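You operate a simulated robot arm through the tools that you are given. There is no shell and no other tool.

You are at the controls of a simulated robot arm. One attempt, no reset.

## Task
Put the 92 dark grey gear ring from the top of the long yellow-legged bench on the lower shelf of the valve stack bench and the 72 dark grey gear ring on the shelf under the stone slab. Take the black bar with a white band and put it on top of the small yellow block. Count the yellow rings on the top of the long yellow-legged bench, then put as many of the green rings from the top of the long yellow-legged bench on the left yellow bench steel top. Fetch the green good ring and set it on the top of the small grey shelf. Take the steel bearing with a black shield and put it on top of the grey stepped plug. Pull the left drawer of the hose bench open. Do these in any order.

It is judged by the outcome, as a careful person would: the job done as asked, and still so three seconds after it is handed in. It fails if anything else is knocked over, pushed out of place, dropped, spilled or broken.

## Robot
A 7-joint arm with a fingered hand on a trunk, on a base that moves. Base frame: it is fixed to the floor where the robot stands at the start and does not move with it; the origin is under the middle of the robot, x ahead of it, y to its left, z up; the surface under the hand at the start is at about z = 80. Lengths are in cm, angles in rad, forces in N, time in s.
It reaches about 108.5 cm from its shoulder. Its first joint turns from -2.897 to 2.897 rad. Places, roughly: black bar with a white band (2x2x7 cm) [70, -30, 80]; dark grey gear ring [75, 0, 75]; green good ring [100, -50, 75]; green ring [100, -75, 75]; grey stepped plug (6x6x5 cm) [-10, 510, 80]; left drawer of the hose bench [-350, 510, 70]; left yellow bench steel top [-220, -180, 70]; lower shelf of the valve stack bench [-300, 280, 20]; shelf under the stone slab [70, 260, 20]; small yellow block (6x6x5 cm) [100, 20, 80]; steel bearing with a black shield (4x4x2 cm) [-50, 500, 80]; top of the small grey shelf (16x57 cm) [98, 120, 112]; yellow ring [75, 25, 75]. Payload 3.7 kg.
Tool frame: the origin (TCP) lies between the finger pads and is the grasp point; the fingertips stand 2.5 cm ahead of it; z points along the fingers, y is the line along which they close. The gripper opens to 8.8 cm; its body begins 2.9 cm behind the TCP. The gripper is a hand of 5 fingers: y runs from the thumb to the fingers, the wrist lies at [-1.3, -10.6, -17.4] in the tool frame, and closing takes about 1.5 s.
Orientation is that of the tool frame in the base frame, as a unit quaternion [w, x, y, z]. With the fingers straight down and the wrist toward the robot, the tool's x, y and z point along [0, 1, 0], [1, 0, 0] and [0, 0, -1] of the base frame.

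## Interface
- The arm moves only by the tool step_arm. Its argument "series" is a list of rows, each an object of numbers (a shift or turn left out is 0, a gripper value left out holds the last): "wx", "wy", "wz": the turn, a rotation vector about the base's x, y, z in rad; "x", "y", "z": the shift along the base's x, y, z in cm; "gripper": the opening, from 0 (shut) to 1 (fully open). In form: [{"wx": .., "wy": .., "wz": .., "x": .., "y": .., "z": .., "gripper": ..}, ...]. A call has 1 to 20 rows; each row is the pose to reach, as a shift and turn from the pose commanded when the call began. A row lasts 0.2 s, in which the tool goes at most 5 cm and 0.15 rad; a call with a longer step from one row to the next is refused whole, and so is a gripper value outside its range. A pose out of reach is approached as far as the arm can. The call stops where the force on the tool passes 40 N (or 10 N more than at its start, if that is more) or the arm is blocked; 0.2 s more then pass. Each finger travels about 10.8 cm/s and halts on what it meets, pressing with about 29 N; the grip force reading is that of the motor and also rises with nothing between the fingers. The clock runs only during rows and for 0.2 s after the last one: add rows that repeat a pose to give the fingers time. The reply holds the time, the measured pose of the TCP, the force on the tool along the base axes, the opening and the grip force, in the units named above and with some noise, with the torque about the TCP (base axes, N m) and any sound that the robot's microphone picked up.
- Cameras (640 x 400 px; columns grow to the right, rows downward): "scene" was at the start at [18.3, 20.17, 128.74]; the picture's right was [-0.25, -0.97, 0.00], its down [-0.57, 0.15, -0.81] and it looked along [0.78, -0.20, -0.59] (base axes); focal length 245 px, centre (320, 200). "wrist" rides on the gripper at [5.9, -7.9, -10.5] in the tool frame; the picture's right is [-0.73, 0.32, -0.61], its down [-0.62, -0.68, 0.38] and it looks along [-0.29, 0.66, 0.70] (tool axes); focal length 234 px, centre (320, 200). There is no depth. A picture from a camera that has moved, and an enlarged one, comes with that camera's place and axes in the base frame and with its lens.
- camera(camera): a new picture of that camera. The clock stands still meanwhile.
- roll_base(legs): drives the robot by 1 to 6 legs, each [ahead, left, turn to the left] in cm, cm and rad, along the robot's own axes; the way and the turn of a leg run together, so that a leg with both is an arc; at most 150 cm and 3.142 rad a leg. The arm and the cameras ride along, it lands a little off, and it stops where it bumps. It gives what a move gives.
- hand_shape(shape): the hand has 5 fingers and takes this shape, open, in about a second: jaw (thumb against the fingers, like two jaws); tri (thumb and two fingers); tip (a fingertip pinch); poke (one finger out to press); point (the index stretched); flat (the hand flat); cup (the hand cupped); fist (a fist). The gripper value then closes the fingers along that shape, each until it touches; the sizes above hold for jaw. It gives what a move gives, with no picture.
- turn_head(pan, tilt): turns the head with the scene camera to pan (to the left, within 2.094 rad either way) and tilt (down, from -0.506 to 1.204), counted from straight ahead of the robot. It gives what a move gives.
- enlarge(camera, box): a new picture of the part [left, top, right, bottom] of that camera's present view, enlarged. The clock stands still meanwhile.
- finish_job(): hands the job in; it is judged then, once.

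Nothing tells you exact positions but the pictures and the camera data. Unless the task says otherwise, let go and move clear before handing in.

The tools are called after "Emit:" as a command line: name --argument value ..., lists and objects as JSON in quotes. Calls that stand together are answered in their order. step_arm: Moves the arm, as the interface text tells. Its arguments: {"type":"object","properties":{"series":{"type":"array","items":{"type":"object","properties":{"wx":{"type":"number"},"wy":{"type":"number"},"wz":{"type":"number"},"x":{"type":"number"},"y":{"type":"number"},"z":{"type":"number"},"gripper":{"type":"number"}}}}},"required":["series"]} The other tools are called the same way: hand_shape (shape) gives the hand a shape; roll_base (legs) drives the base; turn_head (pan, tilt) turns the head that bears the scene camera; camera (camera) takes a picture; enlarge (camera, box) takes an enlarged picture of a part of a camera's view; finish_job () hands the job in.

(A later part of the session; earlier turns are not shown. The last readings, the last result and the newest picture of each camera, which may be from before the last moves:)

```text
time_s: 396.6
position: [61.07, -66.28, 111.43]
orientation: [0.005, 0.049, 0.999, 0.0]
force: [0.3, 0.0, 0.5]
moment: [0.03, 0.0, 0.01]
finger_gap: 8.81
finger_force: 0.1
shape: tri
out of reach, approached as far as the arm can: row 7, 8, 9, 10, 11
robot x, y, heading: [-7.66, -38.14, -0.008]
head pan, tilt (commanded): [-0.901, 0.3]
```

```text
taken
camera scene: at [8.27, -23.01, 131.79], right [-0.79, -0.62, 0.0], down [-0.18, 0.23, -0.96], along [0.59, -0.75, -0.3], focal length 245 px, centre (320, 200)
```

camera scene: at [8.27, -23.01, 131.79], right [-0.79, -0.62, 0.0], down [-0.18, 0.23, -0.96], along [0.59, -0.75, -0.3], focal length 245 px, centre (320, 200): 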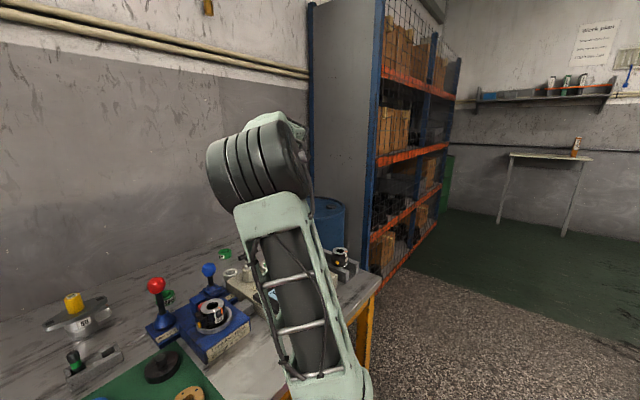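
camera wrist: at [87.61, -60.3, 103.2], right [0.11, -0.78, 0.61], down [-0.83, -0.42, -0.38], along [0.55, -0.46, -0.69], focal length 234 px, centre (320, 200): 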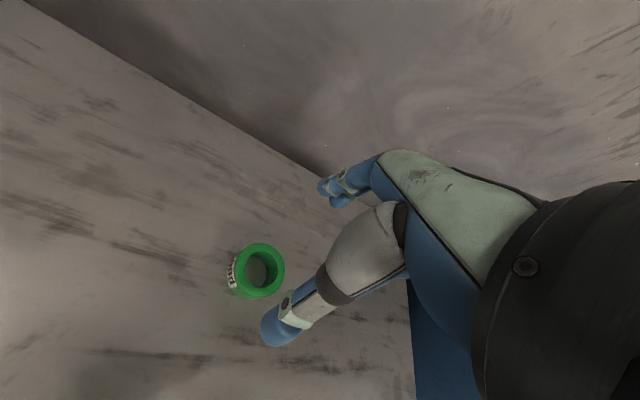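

That swung the elbow to the right. Now yawing back to see if it stays there.

Emit:
step_arm --series '[{"wz": -0.15, "x": 0.5, "y": -1, "z": 0.5}, {"wz": -0.3, "x": 1, "y": -2, "z": 1}, {"wz": -0.45, "x": 1.5, "y": -3, "z": 1.5}, {"wz": -0.6, "x": 2, "y": -4, "z": 2}, {"wz": -0.75, "x": 2.5, "y": -5, "z": 2.5}, {"wz": -0.9, "x": 2.5, "y": -5, "z": 2.5}, {"wz": -1.05, "x": 2.5, "y": -5, "z": 2.5}, {"wz": -1.2, "x": 2.5, "y": -5, "z": 2.5}, {"wz": -1.35, "x": 2.5, "y": -5, "z": 2.5}, {"wz": -1.47, "x": 2.5, "y": -5, "z": 2.5}, {"wz": -1.47, "x": 2.5, "y": -5, "z": 2.5}]'

Emit:
camera --camera "scene"

```text
time_s: 399.0
position: [63.5, -71.3, 114.1]
orientation: [0.003, 0.707, 0.707, -0.003]
force: [-0.4, -0.1, -0.5]
moment: [-0.04, 0.0, 0.01]
finger_gap: 8.78
finger_force: 0.0
shape: tri
robot x, y, heading: [-7.31, -37.9, -0.002]
head pan, tilt (commanded): [-0.901, 0.3]
```

```text
taken
camera scene: at [8.26, -23.01, 131.79], right [-0.79, -0.62, 0.0], down [-0.18, 0.23, -0.96], along [0.59, -0.75, -0.3], focal length 245 px, centre (320, 200)
```

scene: 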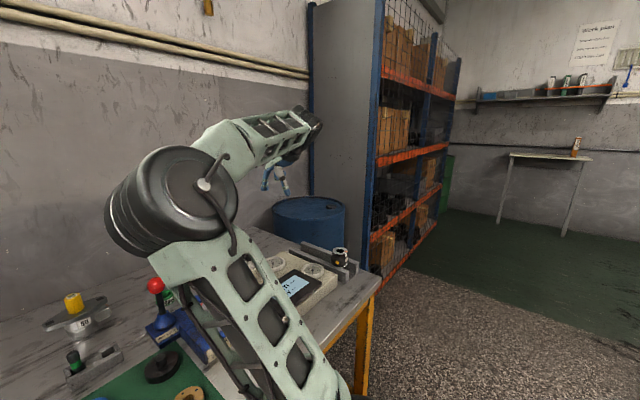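

The elbow posture depends on the path history, so I'll undo the drift with a reversed loop (down close-in, up far-out) in free space. First I back away from the bench.

Emit:
roll_base --legs '[[-75, 0, 0]]'

Emit:
step_arm --series '[{"y": 2, "z": -4}, {"y": 4, "z": -8}, {"y": 6, "z": -12}, {"y": 8, "z": -16}, {"y": 10, "z": -20}, {"y": 12, "z": -24}, {"y": 12, "z": -28}, {"y": 12, "z": -32}, {"y": 12, "z": -36}, {"y": 12, "z": -40}, {"y": 12, "z": -44}, {"y": 12, "z": -48}, {"y": 12, "z": -52}, {"y": 12, "z": -56}, {"y": 12, "z": -60}, {"y": 12, "z": -64}, {"y": 12, "z": -68}, {"y": 12, "z": -72}, {"y": 12, "z": -76}, {"y": 12, "z": -78}]'

Emit:
camera --camera "scene"

```text
time_s: 403.1
position: [-11.68, -70.92, 113.94]
orientation: [0.003, 0.706, 0.708, -0.003]
force: [-0.7, 1.2, 0.3]
moment: [0.02, -0.01, -0.01]
finger_gap: 8.78
finger_force: 0.2
shape: tri
robot x, y, heading: [-82.9, -37.69, -0.008]
head pan, tilt (commanded): [-0.901, 0.3]
```

```text
time_s: 407.3
position: [-11.54, -58.83, 35.92]
orientation: [0.003, 0.705, 0.709, -0.003]
force: [0.7, 0.1, -0.2]
moment: [-0.01, -0.02, 0.0]
finger_gap: 8.76
finger_force: 0.2
shape: tri
robot x, y, heading: [-82.77, -37.47, -0.007]
head pan, tilt (commanded): [-0.901, 0.3]
```

```text
taken
camera scene: at [-66.93, -22.59, 131.79], right [-0.79, -0.62, 0.0], down [-0.18, 0.23, -0.96], along [0.59, -0.75, -0.3], focal length 245 px, centre (320, 200)
```

scene: 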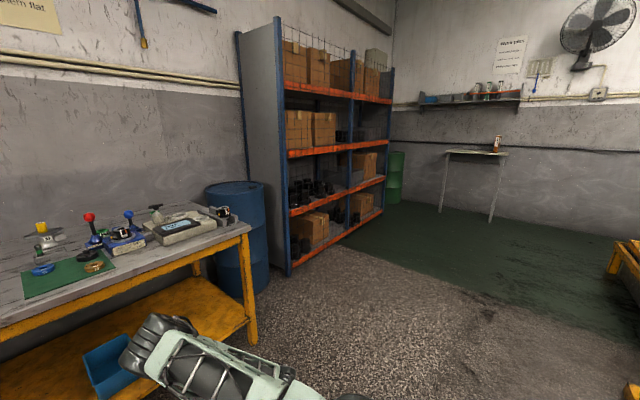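

Emit:
step_arm --series '[{"x": 4}, {"x": 8}, {"x": 12}, {"x": 16}, {"x": 20}, {"x": 24}, {"x": 28}, {"x": 31}, {"x": 31, "z": 4}, {"x": 31, "z": 8}, {"x": 31, "z": 12}, {"x": 31, "z": 16}, {"x": 31, "z": 20}, {"x": 31, "z": 24}, {"x": 31, "z": 28}, {"x": 31, "z": 32}, {"x": 31, "z": 36}, {"x": 31, "z": 40}, {"x": 31, "z": 44}, {"x": 31, "z": 48}]'

Emit:
step_arm --series '[{"z": 4}, {"z": 8}, {"z": 12}, {"z": 16}, {"z": 20}, {"z": 24}, {"z": 27}, {"x": -4, "z": 28, "y": -1}, {"x": -8, "z": 29, "y": -2}, {"x": -12, "z": 30, "y": -3}, {"x": -16, "z": 30, "y": -5}, {"x": -20, "z": 30, "y": -7}, {"x": -24, "z": 30, "y": -9}, {"x": -28, "z": 30, "y": -11}, {"x": -31, "z": 30, "y": -12}, {"x": -31, "z": 30, "y": -12}]'

Emit:
camera --camera "scene"

```text
time_s: 411.5
position: [19.46, -58.98, 83.87]
orientation: [0.003, 0.705, 0.709, -0.002]
force: [0.3, -0.2, 0.2]
moment: [0.02, 0.01, -0.02]
finger_gap: 8.76
finger_force: 0.0
shape: tri
out of reach, approached as far as the arm can: row 7, 8, 9
robot x, y, heading: [-82.33, -37.46, -0.009]
head pan, tilt (commanded): [-0.901, 0.3]
```

```text
time_s: 414.9
position: [-11.69, -70.86, 113.97]
orientation: [0.004, 0.706, 0.709, -0.002]
force: [-0.2, 0.2, 0.0]
moment: [-0.02, -0.04, 0.01]
finger_gap: 8.78
finger_force: 0.2
shape: tri
robot x, y, heading: [-82.88, -37.36, -0.006]
head pan, tilt (commanded): [-0.901, 0.3]
```

```text
taken
camera scene: at [-66.92, -22.6, 131.79], right [-0.79, -0.62, 0.0], down [-0.18, 0.23, -0.96], along [0.59, -0.75, -0.3], focal length 245 px, centre (320, 200)
```

scene: 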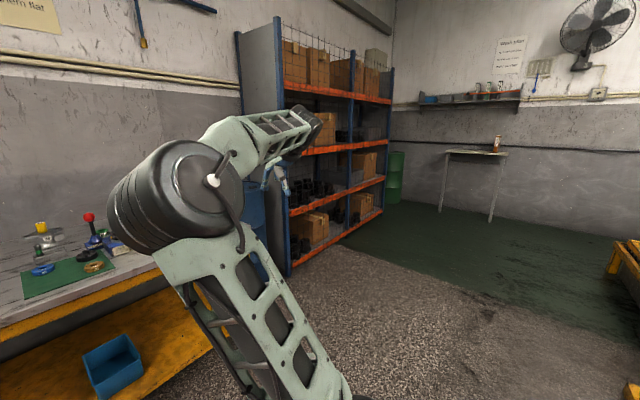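

Little change. The earlier valve-bench reach (low, right of the shoulder) caused the drift, so I'll do a similar low reach but left of the shoulder, in this free space.

Emit:
step_arm --series '[{"y": 4}, {"y": 8}, {"y": 12}, {"y": 16}, {"y": 20}, {"y": 24}, {"y": 28}, {"y": 32}, {"y": 36}, {"y": 40}, {"y": 43, "z": -3}, {"y": 43, "x": 2, "z": -6}, {"y": 43, "x": 4, "z": -9.5}, {"y": 43, "x": 6, "z": -13}, {"y": 43, "x": 8, "z": -16.5}, {"y": 43, "x": 10, "z": -20}, {"y": 43, "x": 12, "z": -23.5}, {"y": 43, "x": 13, "z": -27}, {"y": 43, "x": 14, "z": -31}, {"y": 43, "x": 14, "z": -35}]'

Emit:
step_arm --series '[{"z": -4}, {"z": -8}, {"z": -12}, {"z": -16}, {"z": -20}, {"z": -24}, {"z": -28}, {"z": -32}, {"z": -36}, {"z": -40}, {"z": -44}, {"x": 3, "z": -46}, {"x": 7, "z": -47}, {"x": 11, "z": -48}, {"x": 15, "z": -48}, {"x": 19, "z": -48}, {"x": 22, "z": -49}, {"x": 24, "z": -50}, {"x": 24, "z": -50}]'

Emit:
camera --camera "scene"

```text
time_s: 419.1
position: [2.41, -27.93, 78.94]
orientation: [0.003, 0.705, 0.709, -0.002]
force: [-0.1, 0.6, 0.4]
moment: [0.05, 0.01, -0.02]
finger_gap: 8.79
finger_force: 0.0
shape: tri
robot x, y, heading: [-82.38, -37.65, -0.009]
head pan, tilt (commanded): [-0.901, 0.3]
```

```text
time_s: 423.1
position: [22.3, -28.52, 36.0]
orientation: [0.004, 0.706, 0.708, -0.002]
force: [-0.2, -0.3, -0.8]
moment: [0.01, 0.02, -0.02]
finger_gap: 8.79
finger_force: 0.1
shape: tri
out of reach, approached as far as the arm can: row 14, 15, 16, 17, 18, 19
robot x, y, heading: [-82.62, -37.03, -0.001]
head pan, tilt (commanded): [-0.901, 0.3]
```

```text
taken
camera scene: at [-66.92, -22.6, 131.79], right [-0.79, -0.62, 0.0], down [-0.18, 0.23, -0.96], along [0.59, -0.75, -0.3], focal length 245 px, centre (320, 200)
```

scene: 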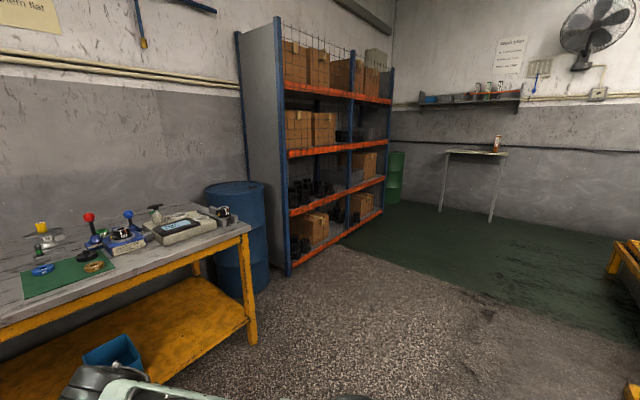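

Emit:
step_arm --series '[{"x": -4}, {"x": -8}, {"x": -12}, {"x": -16}, {"x": -20}, {"x": -24, "z": 2}, {"x": -26, "z": 6}, {"x": -28, "z": 10}, {"x": -30, "z": 14}, {"x": -32, "z": 18}, {"x": -34, "z": 22}, {"x": -36, "z": 26}, {"x": -37, "z": 30}, {"x": -38, "z": 34}, {"x": -39, "z": 38}, {"x": -40, "z": 42}, {"x": -41, "z": 46}, {"x": -42, "z": 50}, {"x": -43, "z": 54}, {"x": -43, "z": 58}]'

Emit:
step_arm --series '[{"z": 4}, {"z": 8}, {"z": 12}, {"z": 16}, {"z": 20}, {"z": 22}, {"z": 22, "y": -4}, {"z": 22, "y": -8}, {"z": 22, "y": -12}, {"z": 22, "y": -16}, {"z": 22, "y": -20, "x": 2}, {"z": 22, "y": -24, "x": 4}, {"z": 22, "y": -28, "x": 6}, {"z": 22, "y": -32, "x": 8}, {"z": 22, "y": -36, "x": 9}, {"z": 22, "y": -40, "x": 9}, {"z": 22, "y": -42.5, "x": 9}, {"z": 22, "y": -42.5, "x": 9}]'

Emit:
camera --camera "scene"

```text
time_s: 427.3
position: [-20.72, -28.55, 94.09]
orientation: [0.003, 0.706, 0.708, -0.004]
force: [0.0, -0.5, 0.8]
moment: [0.03, 0.0, 0.0]
finger_gap: 8.81
finger_force: 0.1
shape: tri
robot x, y, heading: [-82.82, -37.49, -0.007]
head pan, tilt (commanded): [-0.901, 0.3]
```

```text
time_s: 431.1
position: [-11.79, -71.32, 116.12]
orientation: [0.004, 0.705, 0.709, -0.002]
force: [-0.1, 0.0, -0.1]
moment: [0.03, -0.02, -0.01]
finger_gap: 8.8
finger_force: 0.1
shape: tri
robot x, y, heading: [-82.64, -37.26, -0.002]
head pan, tilt (commanded): [-0.901, 0.3]
```

```text
taken
camera scene: at [-66.93, -22.6, 131.79], right [-0.79, -0.62, 0.0], down [-0.18, 0.23, -0.96], along [0.59, -0.75, -0.3], focal length 245 px, centre (320, 200)
```

scene: 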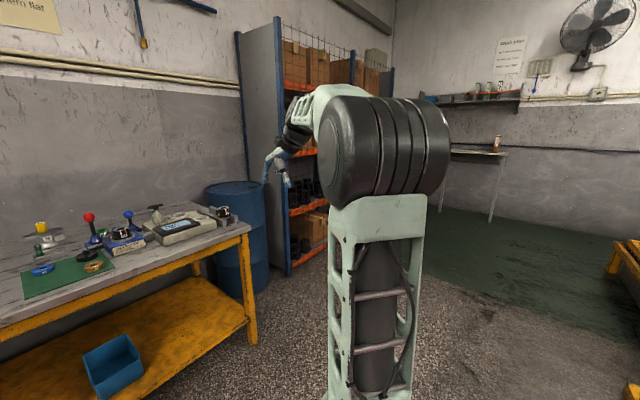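

The elbow is back up, as at the start. Now driving forward again and reaching for green ring G3.

Emit:
roll_base --legs '[[78, 0, 0.005]]'

Emit:
step_arm --series '[{"x": 3, "z": -1}, {"x": 6, "z": -2}, {"x": 9, "z": -3, "wz": -0.05}, {"x": 12, "z": -4, "wz": -0.1}, {"x": 15, "z": -6, "wz": -0.15}, {"x": 18, "z": -8, "wz": -0.2}, {"x": 21, "z": -10, "wz": -0.25}, {"x": 24, "z": -12, "y": 1, "wz": -0.25}, {"x": 26, "z": -14, "y": 2, "wz": -0.25}, {"x": 26.5, "z": -17, "y": 2.5, "wz": -0.25}, {"x": 26.5, "z": -17, "y": 2.5, "wz": -0.25}]'

Emit:
camera --camera "wrist"

Emit:
camera --camera "scene"

```text
time_s: 435.3
position: [67.27, -70.63, 116.2]
orientation: [0.004, 0.703, 0.711, -0.003]
force: [-0.3, 1.6, -0.6]
moment: [0.02, -0.01, 0.03]
finger_gap: 8.76
finger_force: 0.0
shape: tri
robot x, y, heading: [-3.51, -37.77, 0.003]
head pan, tilt (commanded): [-0.901, 0.3]
```

```text
time_s: 437.7
position: [93.81, -68.18, 99.03]
orientation: [0.004, 0.786, 0.618, -0.003]
force: [0.0, -0.1, 0.9]
moment: [0.0, 0.01, 0.01]
finger_gap: 8.8
finger_force: 0.1
shape: tri
robot x, y, heading: [-3.7, -37.61, 0.003]
head pan, tilt (commanded): [-0.901, 0.3]
```

```text
taken
camera wrist: at [87.43, -60.38, 109.57], right [0.14, -0.78, 0.61], down [-0.81, -0.45, -0.38], along [0.57, -0.44, -0.69], focal length 234 px, centre (320, 200)
```

wrist: 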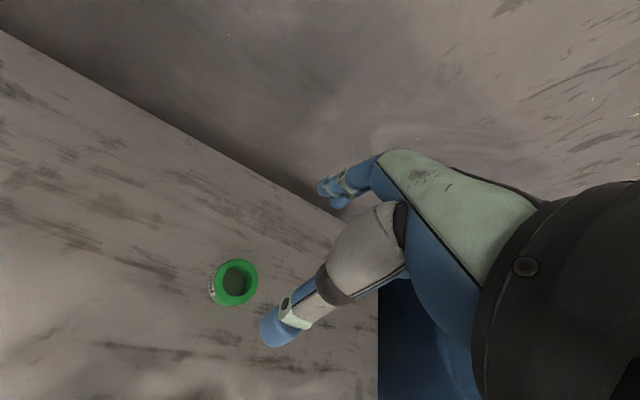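

```text
taken
camera scene: at [11.73, -22.53, 131.79], right [-0.78, -0.62, 0.0], down [-0.18, 0.23, -0.96], along [0.6, -0.75, -0.3], focal length 245 px, centre (320, 200)
```

scene: 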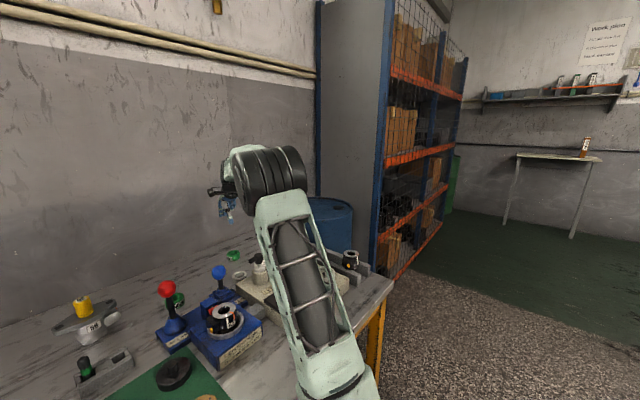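

Elbow is high and clear; the ring is directly below. Descending, closing and lifting.

Emit:
step_arm --series '[{"y": -0.2, "z": -4}, {"y": -0.2, "z": -8}, {"y": -0.2, "z": -12}, {"y": -0.2, "z": -15}, {"y": -0.2, "z": -16.2}, {"y": -0.2, "z": -16.2}]'

Emit:
camera --camera "wrist"

Emit:
camera --camera "scene"

```text
time_s: 439.1
position: [93.77, -68.3, 83.07]
orientation: [0.003, 0.786, 0.618, -0.003]
force: [-0.8, -0.5, 0.4]
moment: [-0.01, 0.0, 0.0]
finger_gap: 8.8
finger_force: 0.0
shape: tri
robot x, y, heading: [-3.8, -38.03, -0.0]
head pan, tilt (commanded): [-0.901, 0.3]
```

```text
taken
camera wrist: at [87.48, -60.57, 93.35], right [0.14, -0.78, 0.61], down [-0.81, -0.45, -0.38], along [0.57, -0.44, -0.69], focal length 234 px, centre (320, 200)
```

wrist: 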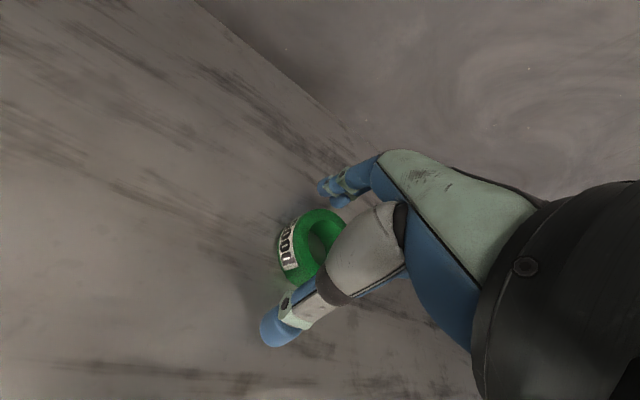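

```text
taken
camera scene: at [11.73, -22.53, 131.79], right [-0.78, -0.62, 0.0], down [-0.18, 0.23, -0.96], along [0.6, -0.75, -0.3], focal length 245 px, centre (320, 200)
```

scene: 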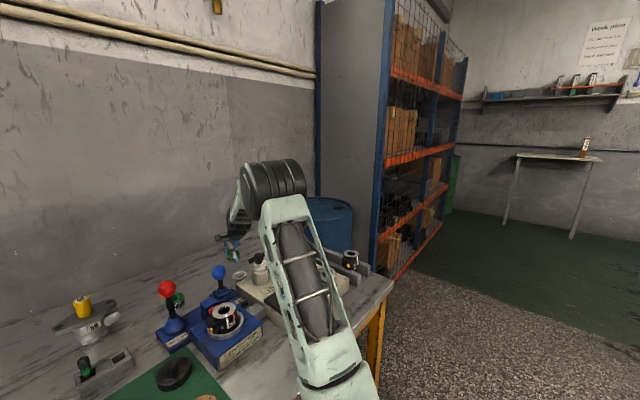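

Emit:
step_arm --series '[{"z": -0.15}, {"z": -0.15, "gripper": 0.85}, {"z": -0.15, "gripper": 0.7}, {"z": -0.15, "gripper": 0.55}, {"z": -0.15, "gripper": 0.4}, {"z": -0.15, "gripper": 0.25}, {"z": -0.15, "gripper": 0.2}, {"z": -0.15, "gripper": 0.2}]'

Emit:
step_arm --series '[{"z": 0.5}, {"z": 1.2}, {"z": 2.2}, {"z": 3.5}, {"z": 5}, {"z": 7}, {"z": 9}, {"z": 12}, {"z": 15}, {"z": 18}, {"z": 21}, {"z": 24}, {"z": 27, "x": -2}, {"z": 30, "x": -5}, {"z": 33, "x": -8}, {"z": 35, "x": -11}, {"z": 36, "x": -14}, {"z": 36, "x": -17}, {"z": 36, "x": -20}, {"z": 36, "x": -23}]'

Emit:
camera --camera "wrist"

Emit:
camera --camera "scene"

```text
time_s: 440.9
position: [93.9, -68.31, 82.74]
orientation: [0.003, 0.786, 0.619, -0.002]
force: [-1.0, -0.1, -0.4]
moment: [-0.02, 0.01, 0.0]
finger_gap: 3.78
finger_force: 28.9
shape: tri
robot x, y, heading: [-3.98, -37.25, 0.005]
head pan, tilt (commanded): [-0.901, 0.3]
```

```text
time_s: 445.1
position: [70.84, -68.41, 118.87]
orientation: [0.003, 0.786, 0.618, -0.003]
force: [0.2, 0.4, -0.3]
moment: [0.0, 0.02, -0.02]
finger_gap: 3.75
finger_force: 29.1
shape: tri
robot x, y, heading: [-3.95, -37.71, -0.0]
head pan, tilt (commanded): [-0.901, 0.3]
```

```text
taken
camera wrist: at [64.56, -60.59, 129.21], right [0.14, -0.78, 0.61], down [-0.81, -0.45, -0.38], along [0.57, -0.44, -0.69], focal length 234 px, centre (320, 200)
```

wrist: 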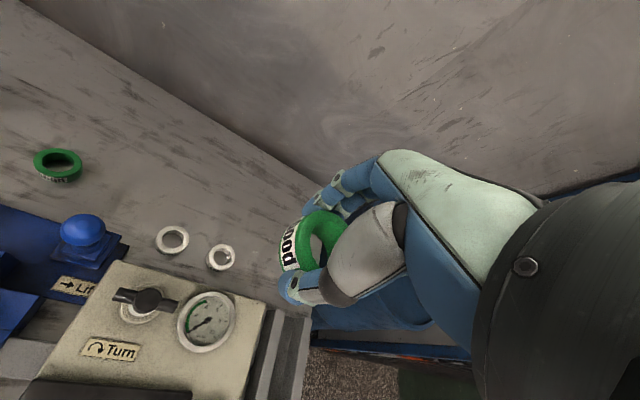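

```text
taken
camera scene: at [11.76, -22.54, 131.79], right [-0.78, -0.62, 0.0], down [-0.18, 0.23, -0.96], along [0.6, -0.75, -0.3], focal length 245 px, centre (320, 200)
```

scene: 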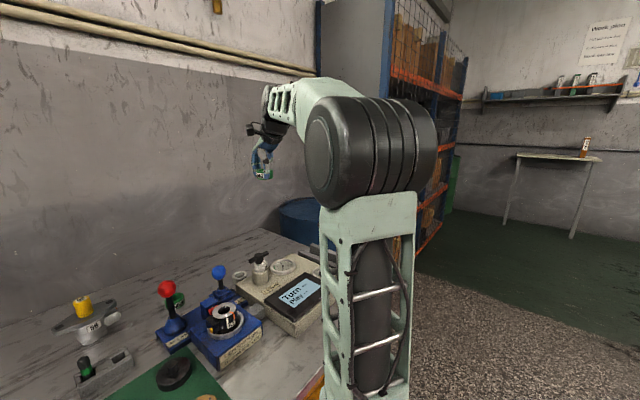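

Ring G3 is in hand (and no further yellow rings anywhere on this bench: two in total). Now backing off and driving to the left yellow bench.

Emit:
roll_base --legs '[[-76, 0, 0], [0, 0, -1.571], [0, -130, 0]]'

Emit:
turn_head --pan 0.0 --tilt 0.5

Emit:
camera --camera "scene"

```text
time_s: 459.1
position: [-241.01, -111.39, 118.76]
orientation: [0.0, 0.992, -0.125, -0.004]
force: [0.0, -0.4, 0.0]
moment: [-0.03, 0.06, 0.01]
finger_gap: 3.67
finger_force: 28.8
shape: tri
robot x, y, heading: [-209.32, -37.08, -1.577]
head pan, tilt (commanded): [-0.901, 0.3]
```

```text
time_s: 460.3
position: [-241.01, -111.42, 118.92]
orientation: [0.001, 0.992, -0.124, -0.004]
force: [0.5, -0.5, -0.1]
moment: [-0.03, 0.03, -0.05]
finger_gap: 3.68
finger_force: 28.8
shape: tri
robot x, y, heading: [-209.01, -37.02, -1.579]
head pan, tilt (commanded): [0.0, 0.499]
```

```text
taken
camera scene: at [-187.27, -56.54, 129.95], right [-1.0, 0.01, 0.0], down [0.0, 0.48, -0.88], along [-0.01, -0.88, -0.48], focal length 245 px, centre (320, 200)
```

scene: 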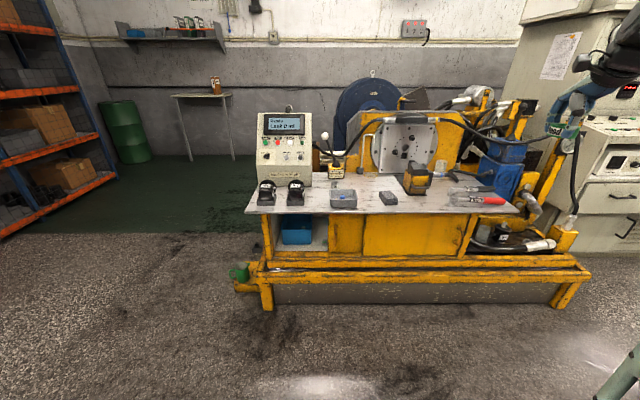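

The steel top of the yellow bench is in view with some items on it. Zooming to find free spots.

Emit:
enlarge --camera "scene" --box '[230, 140, 550, 300]'

Emit:
enlarge --camera "scene" --box '[240, 160, 400, 260]'

Emit:
enlarge --camera "scene" --box '[370, 150, 530, 250]'

```text
2.00 times, centred on (390, 220) of scene
camera zoom: at [-187.27, -56.54, 129.95], right [-1.0, 0.01, 0.0], down [0.0, 0.48, -0.88], along [-0.01, -0.88, -0.48], focal length 490 px, centre (180, 160)
```

zoom: 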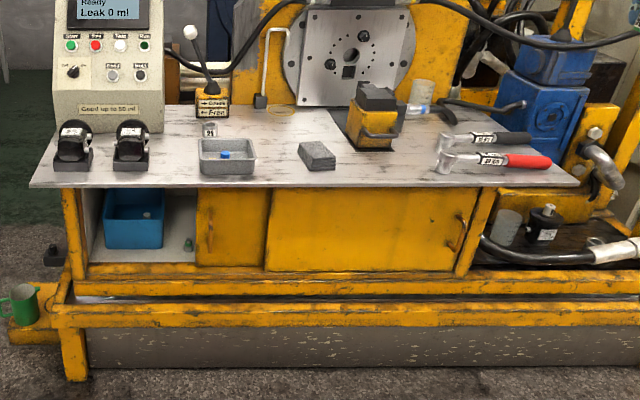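

```text
4.00 times, centred on (320, 210) of scene
camera zoom: at [-187.27, -56.54, 129.95], right [-1.0, 0.01, 0.0], down [0.0, 0.48, -0.88], along [-0.01, -0.88, -0.48], focal length 981 px, centre (320, 160)
```

zoom: 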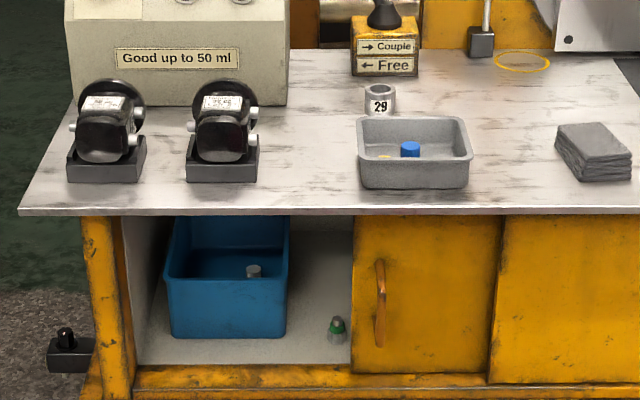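

```text
4.00 times, centred on (450, 200) of scene
camera zoom: at [-187.27, -56.54, 129.95], right [-1.0, 0.01, 0.0], down [0.0, 0.48, -0.88], along [-0.01, -0.88, -0.48], focal length 981 px, centre (-200, 200)
```

zoom: 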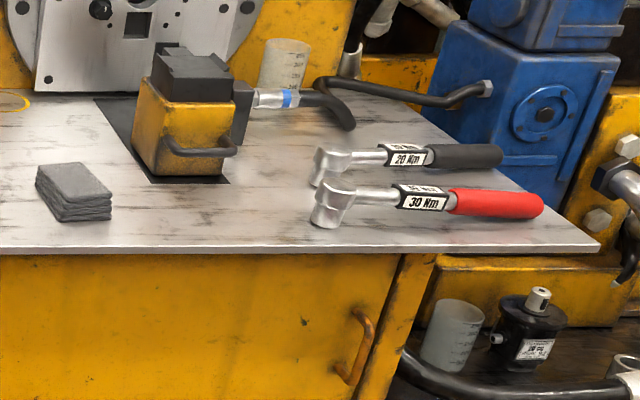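

Steel top: front edge y≈-154, x from -153 to -281, z≈70. The free strip between the stone stack (x≈-226) and the wrenches (x≈-252) suits; rings will go at about (-240.5, -160.5) and (-231.5, -160.5). Moving in.

Emit:
roll_base --legs '[[0, -16, 0], [47, 0, 0]]'

Emit:
turn_head --pan -0.4 --tilt 0.65

Emit:
camera --camera "scene"

Emit:
camera --camera "wrist"

```text
time_s: 464.2
position: [-257.33, -158.74, 118.8]
orientation: [0.0, 0.992, -0.123, -0.005]
force: [-0.4, 0.1, -0.7]
moment: [-0.01, 0.02, -0.03]
finger_gap: 3.68
finger_force: 28.8
shape: tri
robot x, y, heading: [-225.65, -84.42, -1.582]
head pan, tilt (commanded): [0.0, 0.499]
```

```text
time_s: 465.1
position: [-257.23, -158.67, 118.81]
orientation: [0.001, 0.992, -0.122, -0.004]
force: [-0.6, 1.0, -0.4]
moment: [-0.01, -0.01, 0.01]
finger_gap: 3.69
finger_force: 29.1
shape: tri
robot x, y, heading: [-225.78, -84.13, -1.576]
head pan, tilt (commanded): [-0.4, 0.649]
```

```text
taken
camera scene: at [-206.97, -102.59, 128.62], right [-0.92, 0.39, 0.0], down [0.24, 0.56, -0.8], along [-0.31, -0.73, -0.6], focal length 245 px, centre (320, 200)
```

scene: 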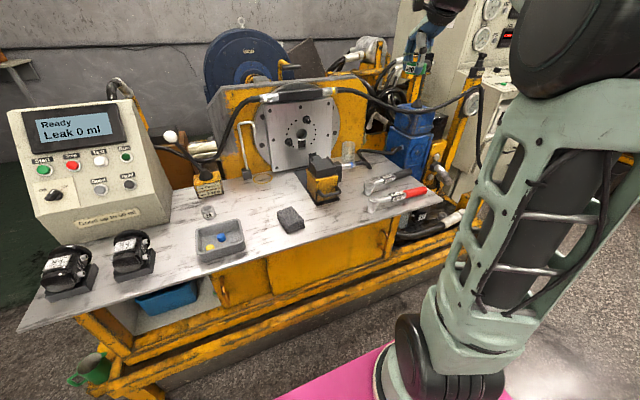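

```text
taken
camera wrist: at [-249.56, -152.39, 129.24], right [-0.78, -0.14, 0.61], down [-0.44, 0.81, -0.38], along [-0.45, -0.57, -0.69], focal length 234 px, centre (320, 200)
```

wrist: 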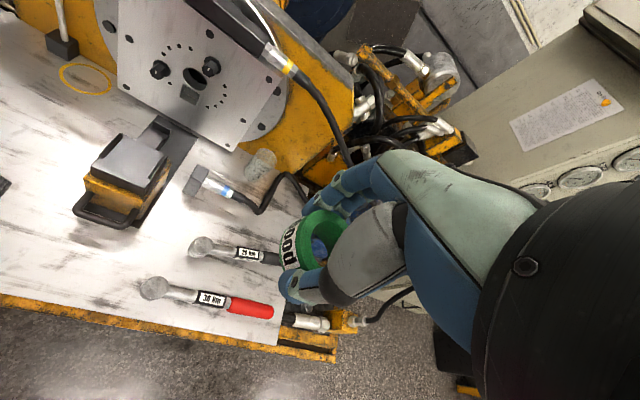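

Position checks out (front edge y≈-155, box handle at y≈-169). Moving the ring over (-240.5, -160) and lowering.

Emit:
step_arm --series '[{"x": 3, "y": -0.3, "z": -2}, {"x": 6.5, "y": -0.6, "z": -4}, {"x": 10, "y": -0.9, "z": -6}, {"x": 13.5, "y": -1.2, "z": -8}, {"x": 16.7, "y": -1.3, "z": -10}, {"x": 16.7, "y": -1.3, "z": -14}, {"x": 16.7, "y": -1.3, "z": -18}, {"x": 16.7, "y": -1.3, "z": -22}, {"x": 16.7, "y": -1.3, "z": -26}, {"x": 16.7, "y": -1.3, "z": -30}, {"x": 16.7, "y": -1.3, "z": -34}, {"x": 16.7, "y": -1.3, "z": -38}, {"x": 16.7, "y": -1.3, "z": -41}, {"x": 16.7, "y": -1.3, "z": -41}]'

Emit:
camera --camera "wrist"

Emit:
camera --camera "scene"

```text
time_s: 468.1
position: [-240.54, -159.99, 77.91]
orientation: [0.0, 0.992, -0.123, -0.005]
force: [0.0, 0.0, 1.2]
moment: [0.03, -0.03, -0.02]
finger_gap: 3.67
finger_force: 28.8
shape: tri
robot x, y, heading: [-225.84, -84.45, -1.571]
head pan, tilt (commanded): [-0.4, 0.649]
```

```text
taken
camera wrist: at [-232.81, -153.72, 88.26], right [-0.78, -0.14, 0.61], down [-0.44, 0.81, -0.38], along [-0.45, -0.57, -0.69], focal length 234 px, centre (320, 200)
```

wrist: 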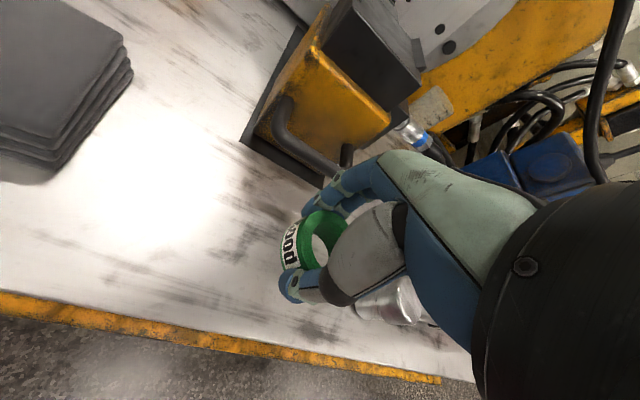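

```text
taken
camera scene: at [-206.97, -102.58, 128.61], right [-0.92, 0.39, 0.0], down [0.24, 0.56, -0.8], along [-0.31, -0.73, -0.6], focal length 245 px, centre (320, 200)
```

scene: 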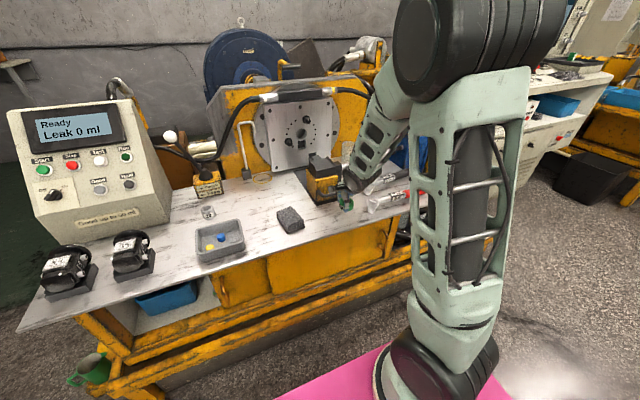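

I'll shift slightly away from the box handle and wrench, then lower to contact.

Emit:
step_arm --series '[{"x": 1.5, "y": 1, "z": 0}, {"x": 1.5, "y": 1, "z": -1}, {"x": 1.5, "y": 1, "z": -2}, {"x": 1.5, "y": 1, "z": -3}, {"x": 1.5, "y": 1, "z": -4}, {"x": 1.5, "y": 1, "z": -4.4}, {"x": 1.5, "y": 1, "z": -4.4}]'

Emit:
step_arm --series '[{"z": -0.3}, {"z": -0.5}, {"z": -0.5}]'

Emit:
step_arm --series '[{"z": -0.2}, {"z": -0.4}, {"z": -0.4}]'

```text
time_s: 469.6
position: [-239.16, -159.06, 73.51]
orientation: [0.001, 0.992, -0.123, -0.005]
force: [-0.6, -0.2, -0.4]
moment: [-0.02, -0.04, 0.03]
finger_gap: 3.63
finger_force: 28.9
shape: tri
robot x, y, heading: [-225.82, -84.29, -1.577]
head pan, tilt (commanded): [-0.4, 0.649]
```

```text
time_s: 470.4
position: [-239.04, -159.0, 72.94]
orientation: [0.0, 0.993, -0.122, -0.004]
force: [0.3, 0.5, 0.9]
moment: [0.0, 0.01, -0.01]
finger_gap: 3.65
finger_force: 28.9
shape: tri
robot x, y, heading: [-225.8, -84.27, -1.571]
head pan, tilt (commanded): [-0.4, 0.649]
```

```text
time_s: 471.2
position: [-239.11, -158.96, 72.63]
orientation: [0.001, 0.992, -0.122, -0.005]
force: [0.3, 1.4, 17.9]
moment: [0.06, -0.01, -0.03]
finger_gap: 3.74
finger_force: 29.1
shape: tri
robot x, y, heading: [-225.87, -84.63, -1.577]
head pan, tilt (commanded): [-0.4, 0.649]
```

Contact. Easing and releasing with moderate opening, then rising.

Emit:
step_arm --series '[{"z": 0.2}, {"z": 0.2, "gripper": 0.5}, {"z": 0.2, "gripper": 0.6}, {"z": 0.2, "gripper": 0.7}, {"z": 0.2, "gripper": 0.75}, {"z": 0.2, "gripper": 0.75}, {"z": 0.2, "gripper": 0.75}]'

Emit:
step_arm --series '[{"z": 1}, {"z": 2.5}, {"z": 4.5}, {"z": 7.5}, {"z": 11}, {"z": 15}, {"z": 19}, {"z": 23}, {"z": 27}, {"z": 31}, {"z": 35, "y": 1}, {"z": 39, "y": 2}, {"z": 43, "y": 3}, {"z": 46, "y": 4}, {"z": 46, "y": 4}]'

Emit:
camera --camera "wrist"

Emit:
camera --camera "scene"

```text
time_s: 472.9
position: [-239.03, -159.0, 72.68]
orientation: [0.0, 0.993, -0.122, -0.005]
force: [0.2, -0.9, -0.4]
moment: [0.0, 0.0, 0.0]
finger_gap: 6.59
finger_force: 0.1
shape: tri
robot x, y, heading: [-225.56, -83.58, -1.573]
head pan, tilt (commanded): [-0.4, 0.649]
```

```text
time_s: 476.1
position: [-239.15, -155.05, 118.71]
orientation: [0.001, 0.992, -0.123, -0.004]
force: [0.5, -0.3, 0.1]
moment: [-0.04, 0.0, 0.02]
finger_gap: 6.59
finger_force: 0.1
shape: tri
robot x, y, heading: [-225.76, -84.29, -1.574]
head pan, tilt (commanded): [-0.4, 0.649]
```

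```text
taken
camera wrist: at [-231.4, -148.66, 129.19], right [-0.78, -0.14, 0.61], down [-0.44, 0.81, -0.38], along [-0.45, -0.57, -0.69], focal length 234 px, centre (320, 200)
```

wrist: 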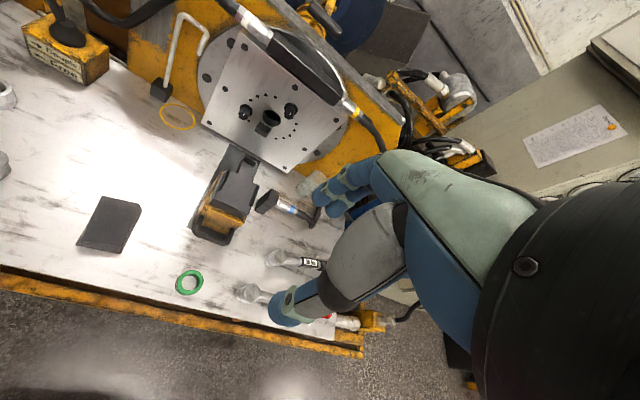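

```text
taken
camera scene: at [-206.97, -102.58, 128.61], right [-0.92, 0.39, 0.0], down [0.24, 0.56, -0.8], along [-0.31, -0.73, -0.6], focal length 245 px, centre (320, 200)
```

scene: 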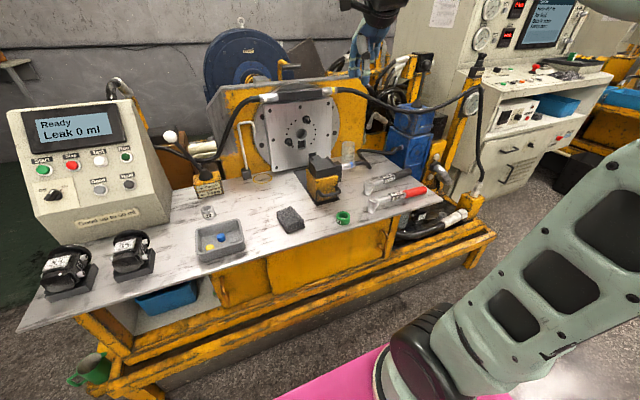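

The first green ring is on the steel top. Going back for the second one (G1, near the yellow block).

Emit:
roll_base --legs '[[-47, 0, 0], [0, 146, 0], [0, 0, 1.573], [0, 40, 0]]'

Emit:
roll_base --legs '[[72, 0, 0]]'

Emit:
turn_head --pan -0.1 --tilt 0.5

Emit:
camera --camera "scene"

Emit:
camera --camera "wrist"

```text
time_s: 491.7
position: [-8.04, -11.84, 118.79]
orientation: [0.003, 0.79, 0.613, -0.004]
force: [-0.3, -0.4, -0.5]
moment: [0.01, 0.01, 0.03]
finger_gap: 6.59
finger_force: 0.1
shape: tri
robot x, y, heading: [-78.58, 1.26, -0.004]
head pan, tilt (commanded): [-0.4, 0.649]
```

```text
time_s: 495.6
position: [64.56, -12.8, 118.7]
orientation: [0.003, 0.79, 0.613, -0.002]
force: [0.2, 1.0, 0.9]
moment: [-0.01, 0.02, -0.03]
finger_gap: 6.59
finger_force: 0.2
shape: tri
robot x, y, heading: [-5.9, 1.16, -0.012]
head pan, tilt (commanded): [-0.4, 0.649]
```

```text
time_s: 496.4
position: [64.44, -12.8, 118.75]
orientation: [0.003, 0.79, 0.613, -0.004]
force: [-1.2, -0.3, -0.1]
moment: [0.01, -0.01, 0.04]
finger_gap: 6.6
finger_force: 0.1
shape: tri
robot x, y, heading: [-6.15, 1.01, -0.013]
head pan, tilt (commanded): [-0.099, 0.499]
```

```text
taken
camera scene: at [12.93, 22.08, 129.95], right [-0.11, -0.99, 0.0], down [-0.48, 0.05, -0.88], along [0.87, -0.1, -0.48], focal length 245 px, centre (320, 200)
```

scene: 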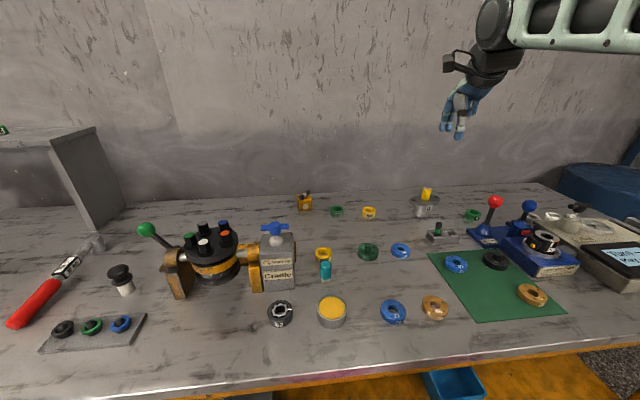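

```text
taken
camera wrist: at [58.26, -4.94, 129.16], right [0.13, -0.78, 0.61], down [-0.82, -0.44, -0.38], along [0.56, -0.45, -0.69], focal length 234 px, centre (320, 200)
```

wrist: 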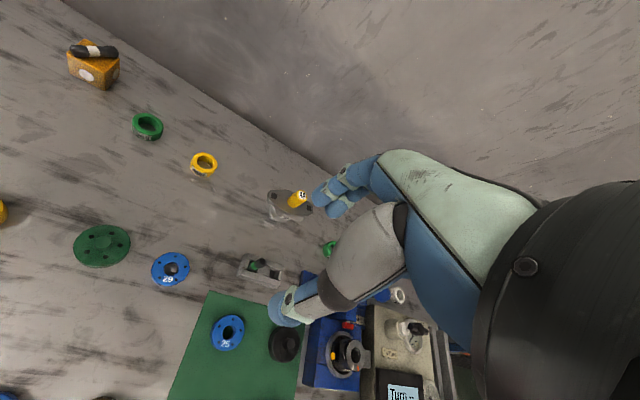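

G1 is at about (91.3, 7.2). Moving above it.

Emit:
step_arm --series '[{"x": 2.5, "y": 2, "z": -1, "wz": 0.05, "gripper": 1}, {"x": 5.5, "y": 4.2, "z": -3, "wz": 0.1}, {"x": 8.5, "y": 6.4, "z": -5, "wz": 0.15}, {"x": 11.5, "y": 8.6, "z": -7, "wz": 0.2}, {"x": 14.5, "y": 10.8, "z": -9, "wz": 0.25}, {"x": 17.5, "y": 13, "z": -11, "wz": 0.3}, {"x": 20.5, "y": 15.2, "z": -13, "wz": 0.35}, {"x": 23.5, "y": 17.4, "z": -15, "wz": 0.35}, {"x": 26.5, "y": 19.6, "z": -17, "wz": 0.35}, {"x": 26.9, "y": 20, "z": -21, "wz": 0.35}, {"x": 26.9, "y": 20, "z": -25, "wz": 0.35}, {"x": 26.9, "y": 20, "z": -25, "wz": 0.35}]'

Emit:
camera --camera "wrist"

Emit:
camera --camera "scene"

```text
time_s: 499.0
position: [91.29, 7.19, 93.74]
orientation: [0.005, 0.672, 0.741, -0.003]
force: [0.1, -0.2, -1.3]
moment: [-0.02, 0.0, -0.05]
finger_gap: 8.78
finger_force: 0.0
shape: tri
robot x, y, heading: [-6.49, 1.03, -0.008]
head pan, tilt (commanded): [-0.099, 0.499]
```

```text
taken
camera wrist: at [82.92, 12.55, 104.15], right [0.39, -0.69, 0.61], down [-0.62, -0.69, -0.38], along [0.68, -0.23, -0.69], focal length 234 px, centre (320, 200)
```

wrist: 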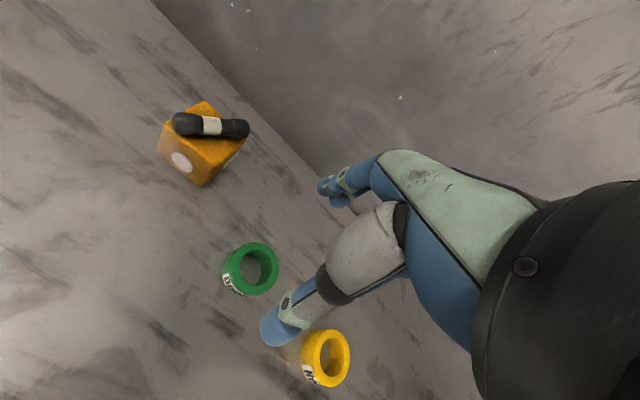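

```text
taken
camera scene: at [12.94, 22.09, 129.95], right [-0.11, -0.99, 0.0], down [-0.48, 0.05, -0.88], along [0.87, -0.1, -0.48], focal length 245 px, centre (320, 200)
```

scene: 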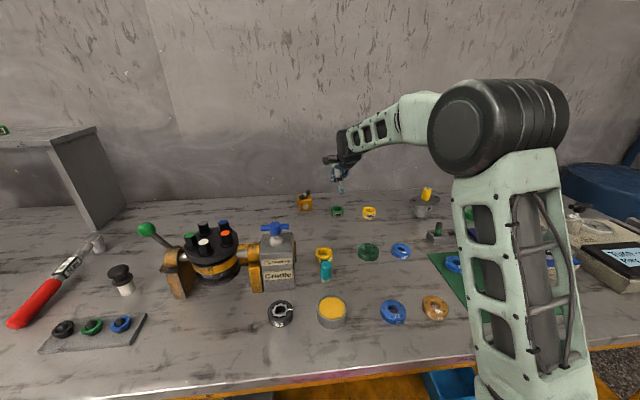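

Shifting slightly, descending, gripping and lifting G1.

Emit:
step_arm --series '[{"x": 0.5, "y": 0.5, "z": -3}, {"x": 0.5, "y": 0.5, "z": -6}, {"x": 0.5, "y": 0.5, "z": -9}, {"x": 0.5, "y": 0.5, "z": -10.9}, {"x": 0.5, "y": 0.5, "z": -10.9}]'

Emit:
camera --camera "wrist"

Emit:
step_arm --series '[{"gripper": 0.85}, {"gripper": 0.7}, {"gripper": 0.55}, {"gripper": 0.4}, {"gripper": 0.25}, {"gripper": 0.2}, {"gripper": 0.2}, {"gripper": 0.2}]'

Emit:
camera --camera "wrist"

```text
time_s: 500.2
position: [91.77, 7.66, 82.97]
orientation: [0.005, 0.672, 0.741, -0.002]
force: [1.3, -0.6, 0.7]
moment: [-0.01, 0.02, 0.01]
finger_gap: 8.78
finger_force: 0.1
shape: tri
robot x, y, heading: [-5.86, 0.8, -0.01]
head pan, tilt (commanded): [-0.099, 0.499]
```

```text
taken
camera wrist: at [83.31, 12.97, 93.29], right [0.39, -0.69, 0.61], down [-0.62, -0.69, -0.38], along [0.68, -0.23, -0.69], focal length 234 px, centre (320, 200)
```

wrist: 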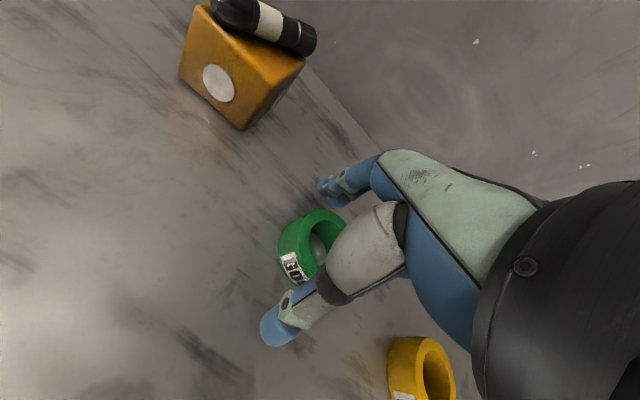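

```text
time_s: 502.0
position: [91.75, 7.8, 82.93]
orientation: [0.004, 0.672, 0.741, -0.001]
force: [0.3, 0.1, -0.5]
moment: [0.0, -0.02, 0.01]
finger_gap: 0.41
finger_force: 29.1
shape: tri
robot x, y, heading: [-6.42, 0.98, -0.012]
head pan, tilt (commanded): [-0.099, 0.499]
```

```text
taken
camera wrist: at [83.3, 12.98, 93.3], right [0.39, -0.69, 0.61], down [-0.62, -0.69, -0.38], along [0.68, -0.23, -0.69], focal length 234 px, centre (320, 200)
```

wrist: 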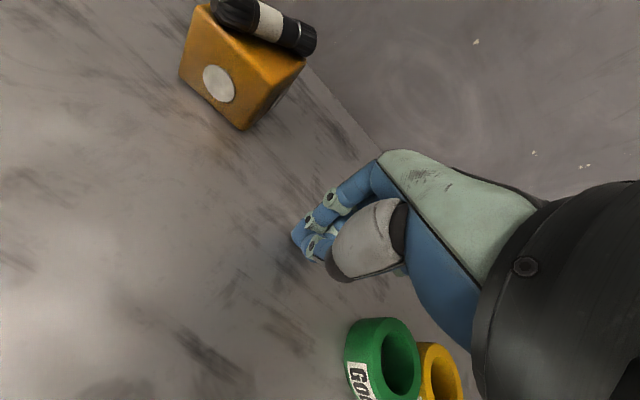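

The ring squirted out sideways instead of being gripped. I'll open, rise and look at where it went.

Emit:
step_arm --series '[{"z": 1.5}, {"z": 4}, {"z": 8, "gripper": 0.5}, {"z": 12, "gripper": 1}, {"z": 16, "gripper": 1}, {"z": 16, "gripper": 1}]'

Emit:
camera --camera "wrist"

Emit:
enlarge --camera "scene" --box '[290, 170, 418, 250]'

Emit:
enlarge --camera "scene" --box '[320, 190, 384, 230]'

```text
time_s: 503.4
position: [91.83, 7.7, 98.81]
orientation: [0.004, 0.672, 0.741, -0.002]
force: [-0.8, -0.7, -0.2]
moment: [0.01, 0.0, 0.02]
finger_gap: 8.78
finger_force: 0.2
shape: tri
robot x, y, heading: [-6.01, 0.86, -0.012]
head pan, tilt (commanded): [-0.099, 0.499]
```

```text
taken
camera wrist: at [83.38, 12.99, 109.21], right [0.39, -0.69, 0.61], down [-0.62, -0.69, -0.38], along [0.68, -0.23, -0.69], focal length 234 px, centre (320, 200)
```

wrist: 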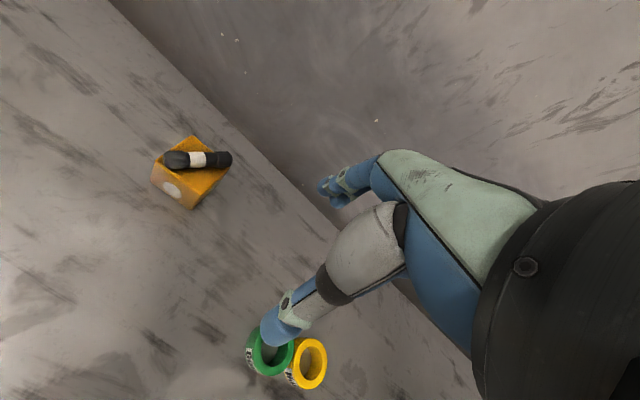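

```text
5.00 times, centred on (354, 210) of scene
camera zoom: at [12.94, 22.09, 129.95], right [-0.11, -0.99, 0.0], down [-0.48, 0.05, -0.88], along [0.87, -0.1, -0.48], focal length 1226 px, centre (150, 150)
```

zoom: 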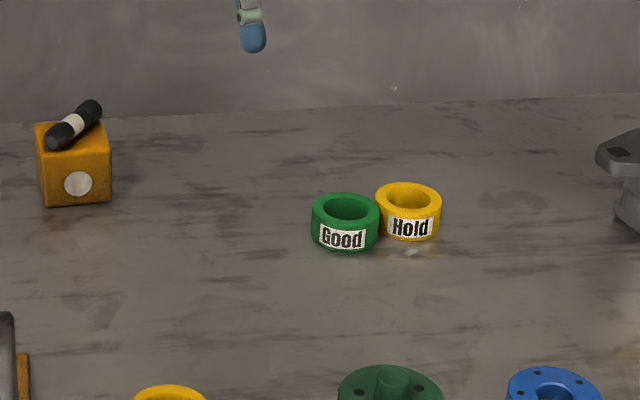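

```text
10.00 times, centred on (352, 210) of scene
camera zoom: at [12.94, 22.09, 129.95], right [-0.11, -0.99, 0.0], down [-0.48, 0.05, -0.88], along [0.87, -0.1, -0.48], focal length 2452 px, centre (0, 100)
```

zoom: 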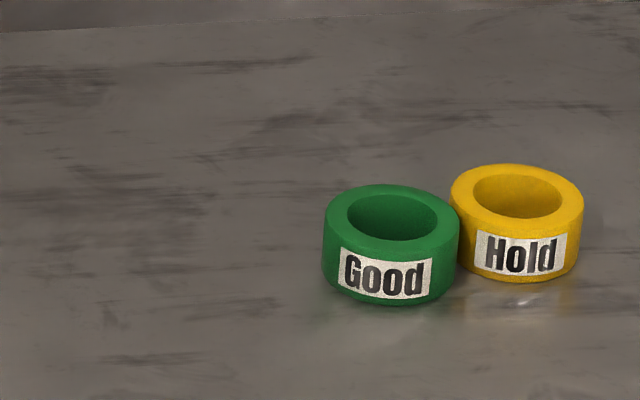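

The green ring slid against the yellow ring and nudged it about 1 cm. I'll regrasp the green ring carefully, closing along the line perpendicular to the pair, checking alignment at each stage.

Emit:
step_arm --series '[{"x": -1, "y": -3, "z": 0, "wz": 0.05}, {"x": -2, "y": -6, "z": -1, "wz": 0.1}, {"x": -3.1, "y": -8.2, "z": -3, "wz": 0.13}, {"x": -3.1, "y": -8.2, "z": -5.5, "wz": 0.13}, {"x": -3.1, "y": -8.2, "z": -5.5, "wz": 0.13}]'

Emit:
enlarge --camera "wrist" --box '[180, 200, 340, 300]'

Emit:
enlarge --camera "scene" --box '[320, 170, 416, 230]'

```text
time_s: 504.6
position: [88.75, -0.6, 93.28]
orientation: [0.004, 0.622, 0.783, -0.003]
force: [-1.2, 0.3, 0.2]
moment: [0.05, -0.01, 0.01]
finger_gap: 8.79
finger_force: 0.1
shape: tri
robot x, y, heading: [-6.27, 1.08, -0.012]
head pan, tilt (commanded): [-0.099, 0.499]
```

```text
4.00 times, centred on (260, 250) of wrist
camera zoom: at [79.63, 3.52, 103.64], right [0.48, -0.63, 0.61], down [-0.52, -0.76, -0.38], along [0.71, -0.14, -0.69], focal length 937 px, centre (560, 0)
```

zoom: 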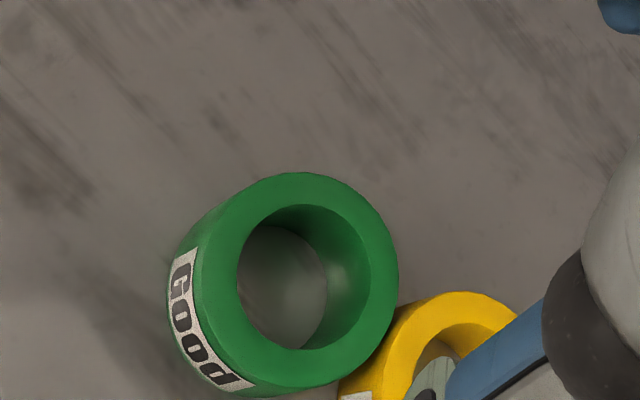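

```text
6.67 times, centred on (368, 200) of scene
camera zoom: at [12.94, 22.08, 129.95], right [-0.11, -0.99, 0.0], down [-0.48, 0.05, -0.88], along [0.87, -0.1, -0.48], focal length 1634 px, centre (0, 200)
```

zoom: 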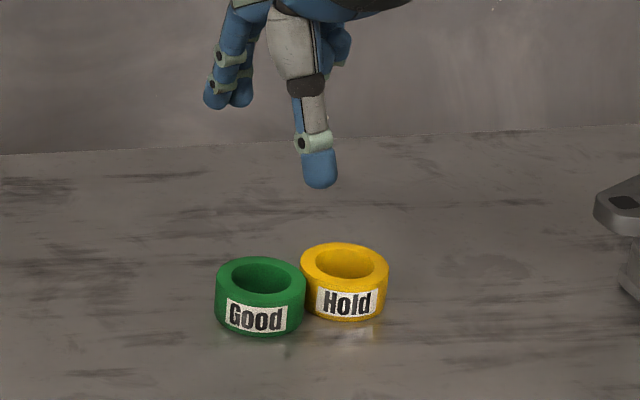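

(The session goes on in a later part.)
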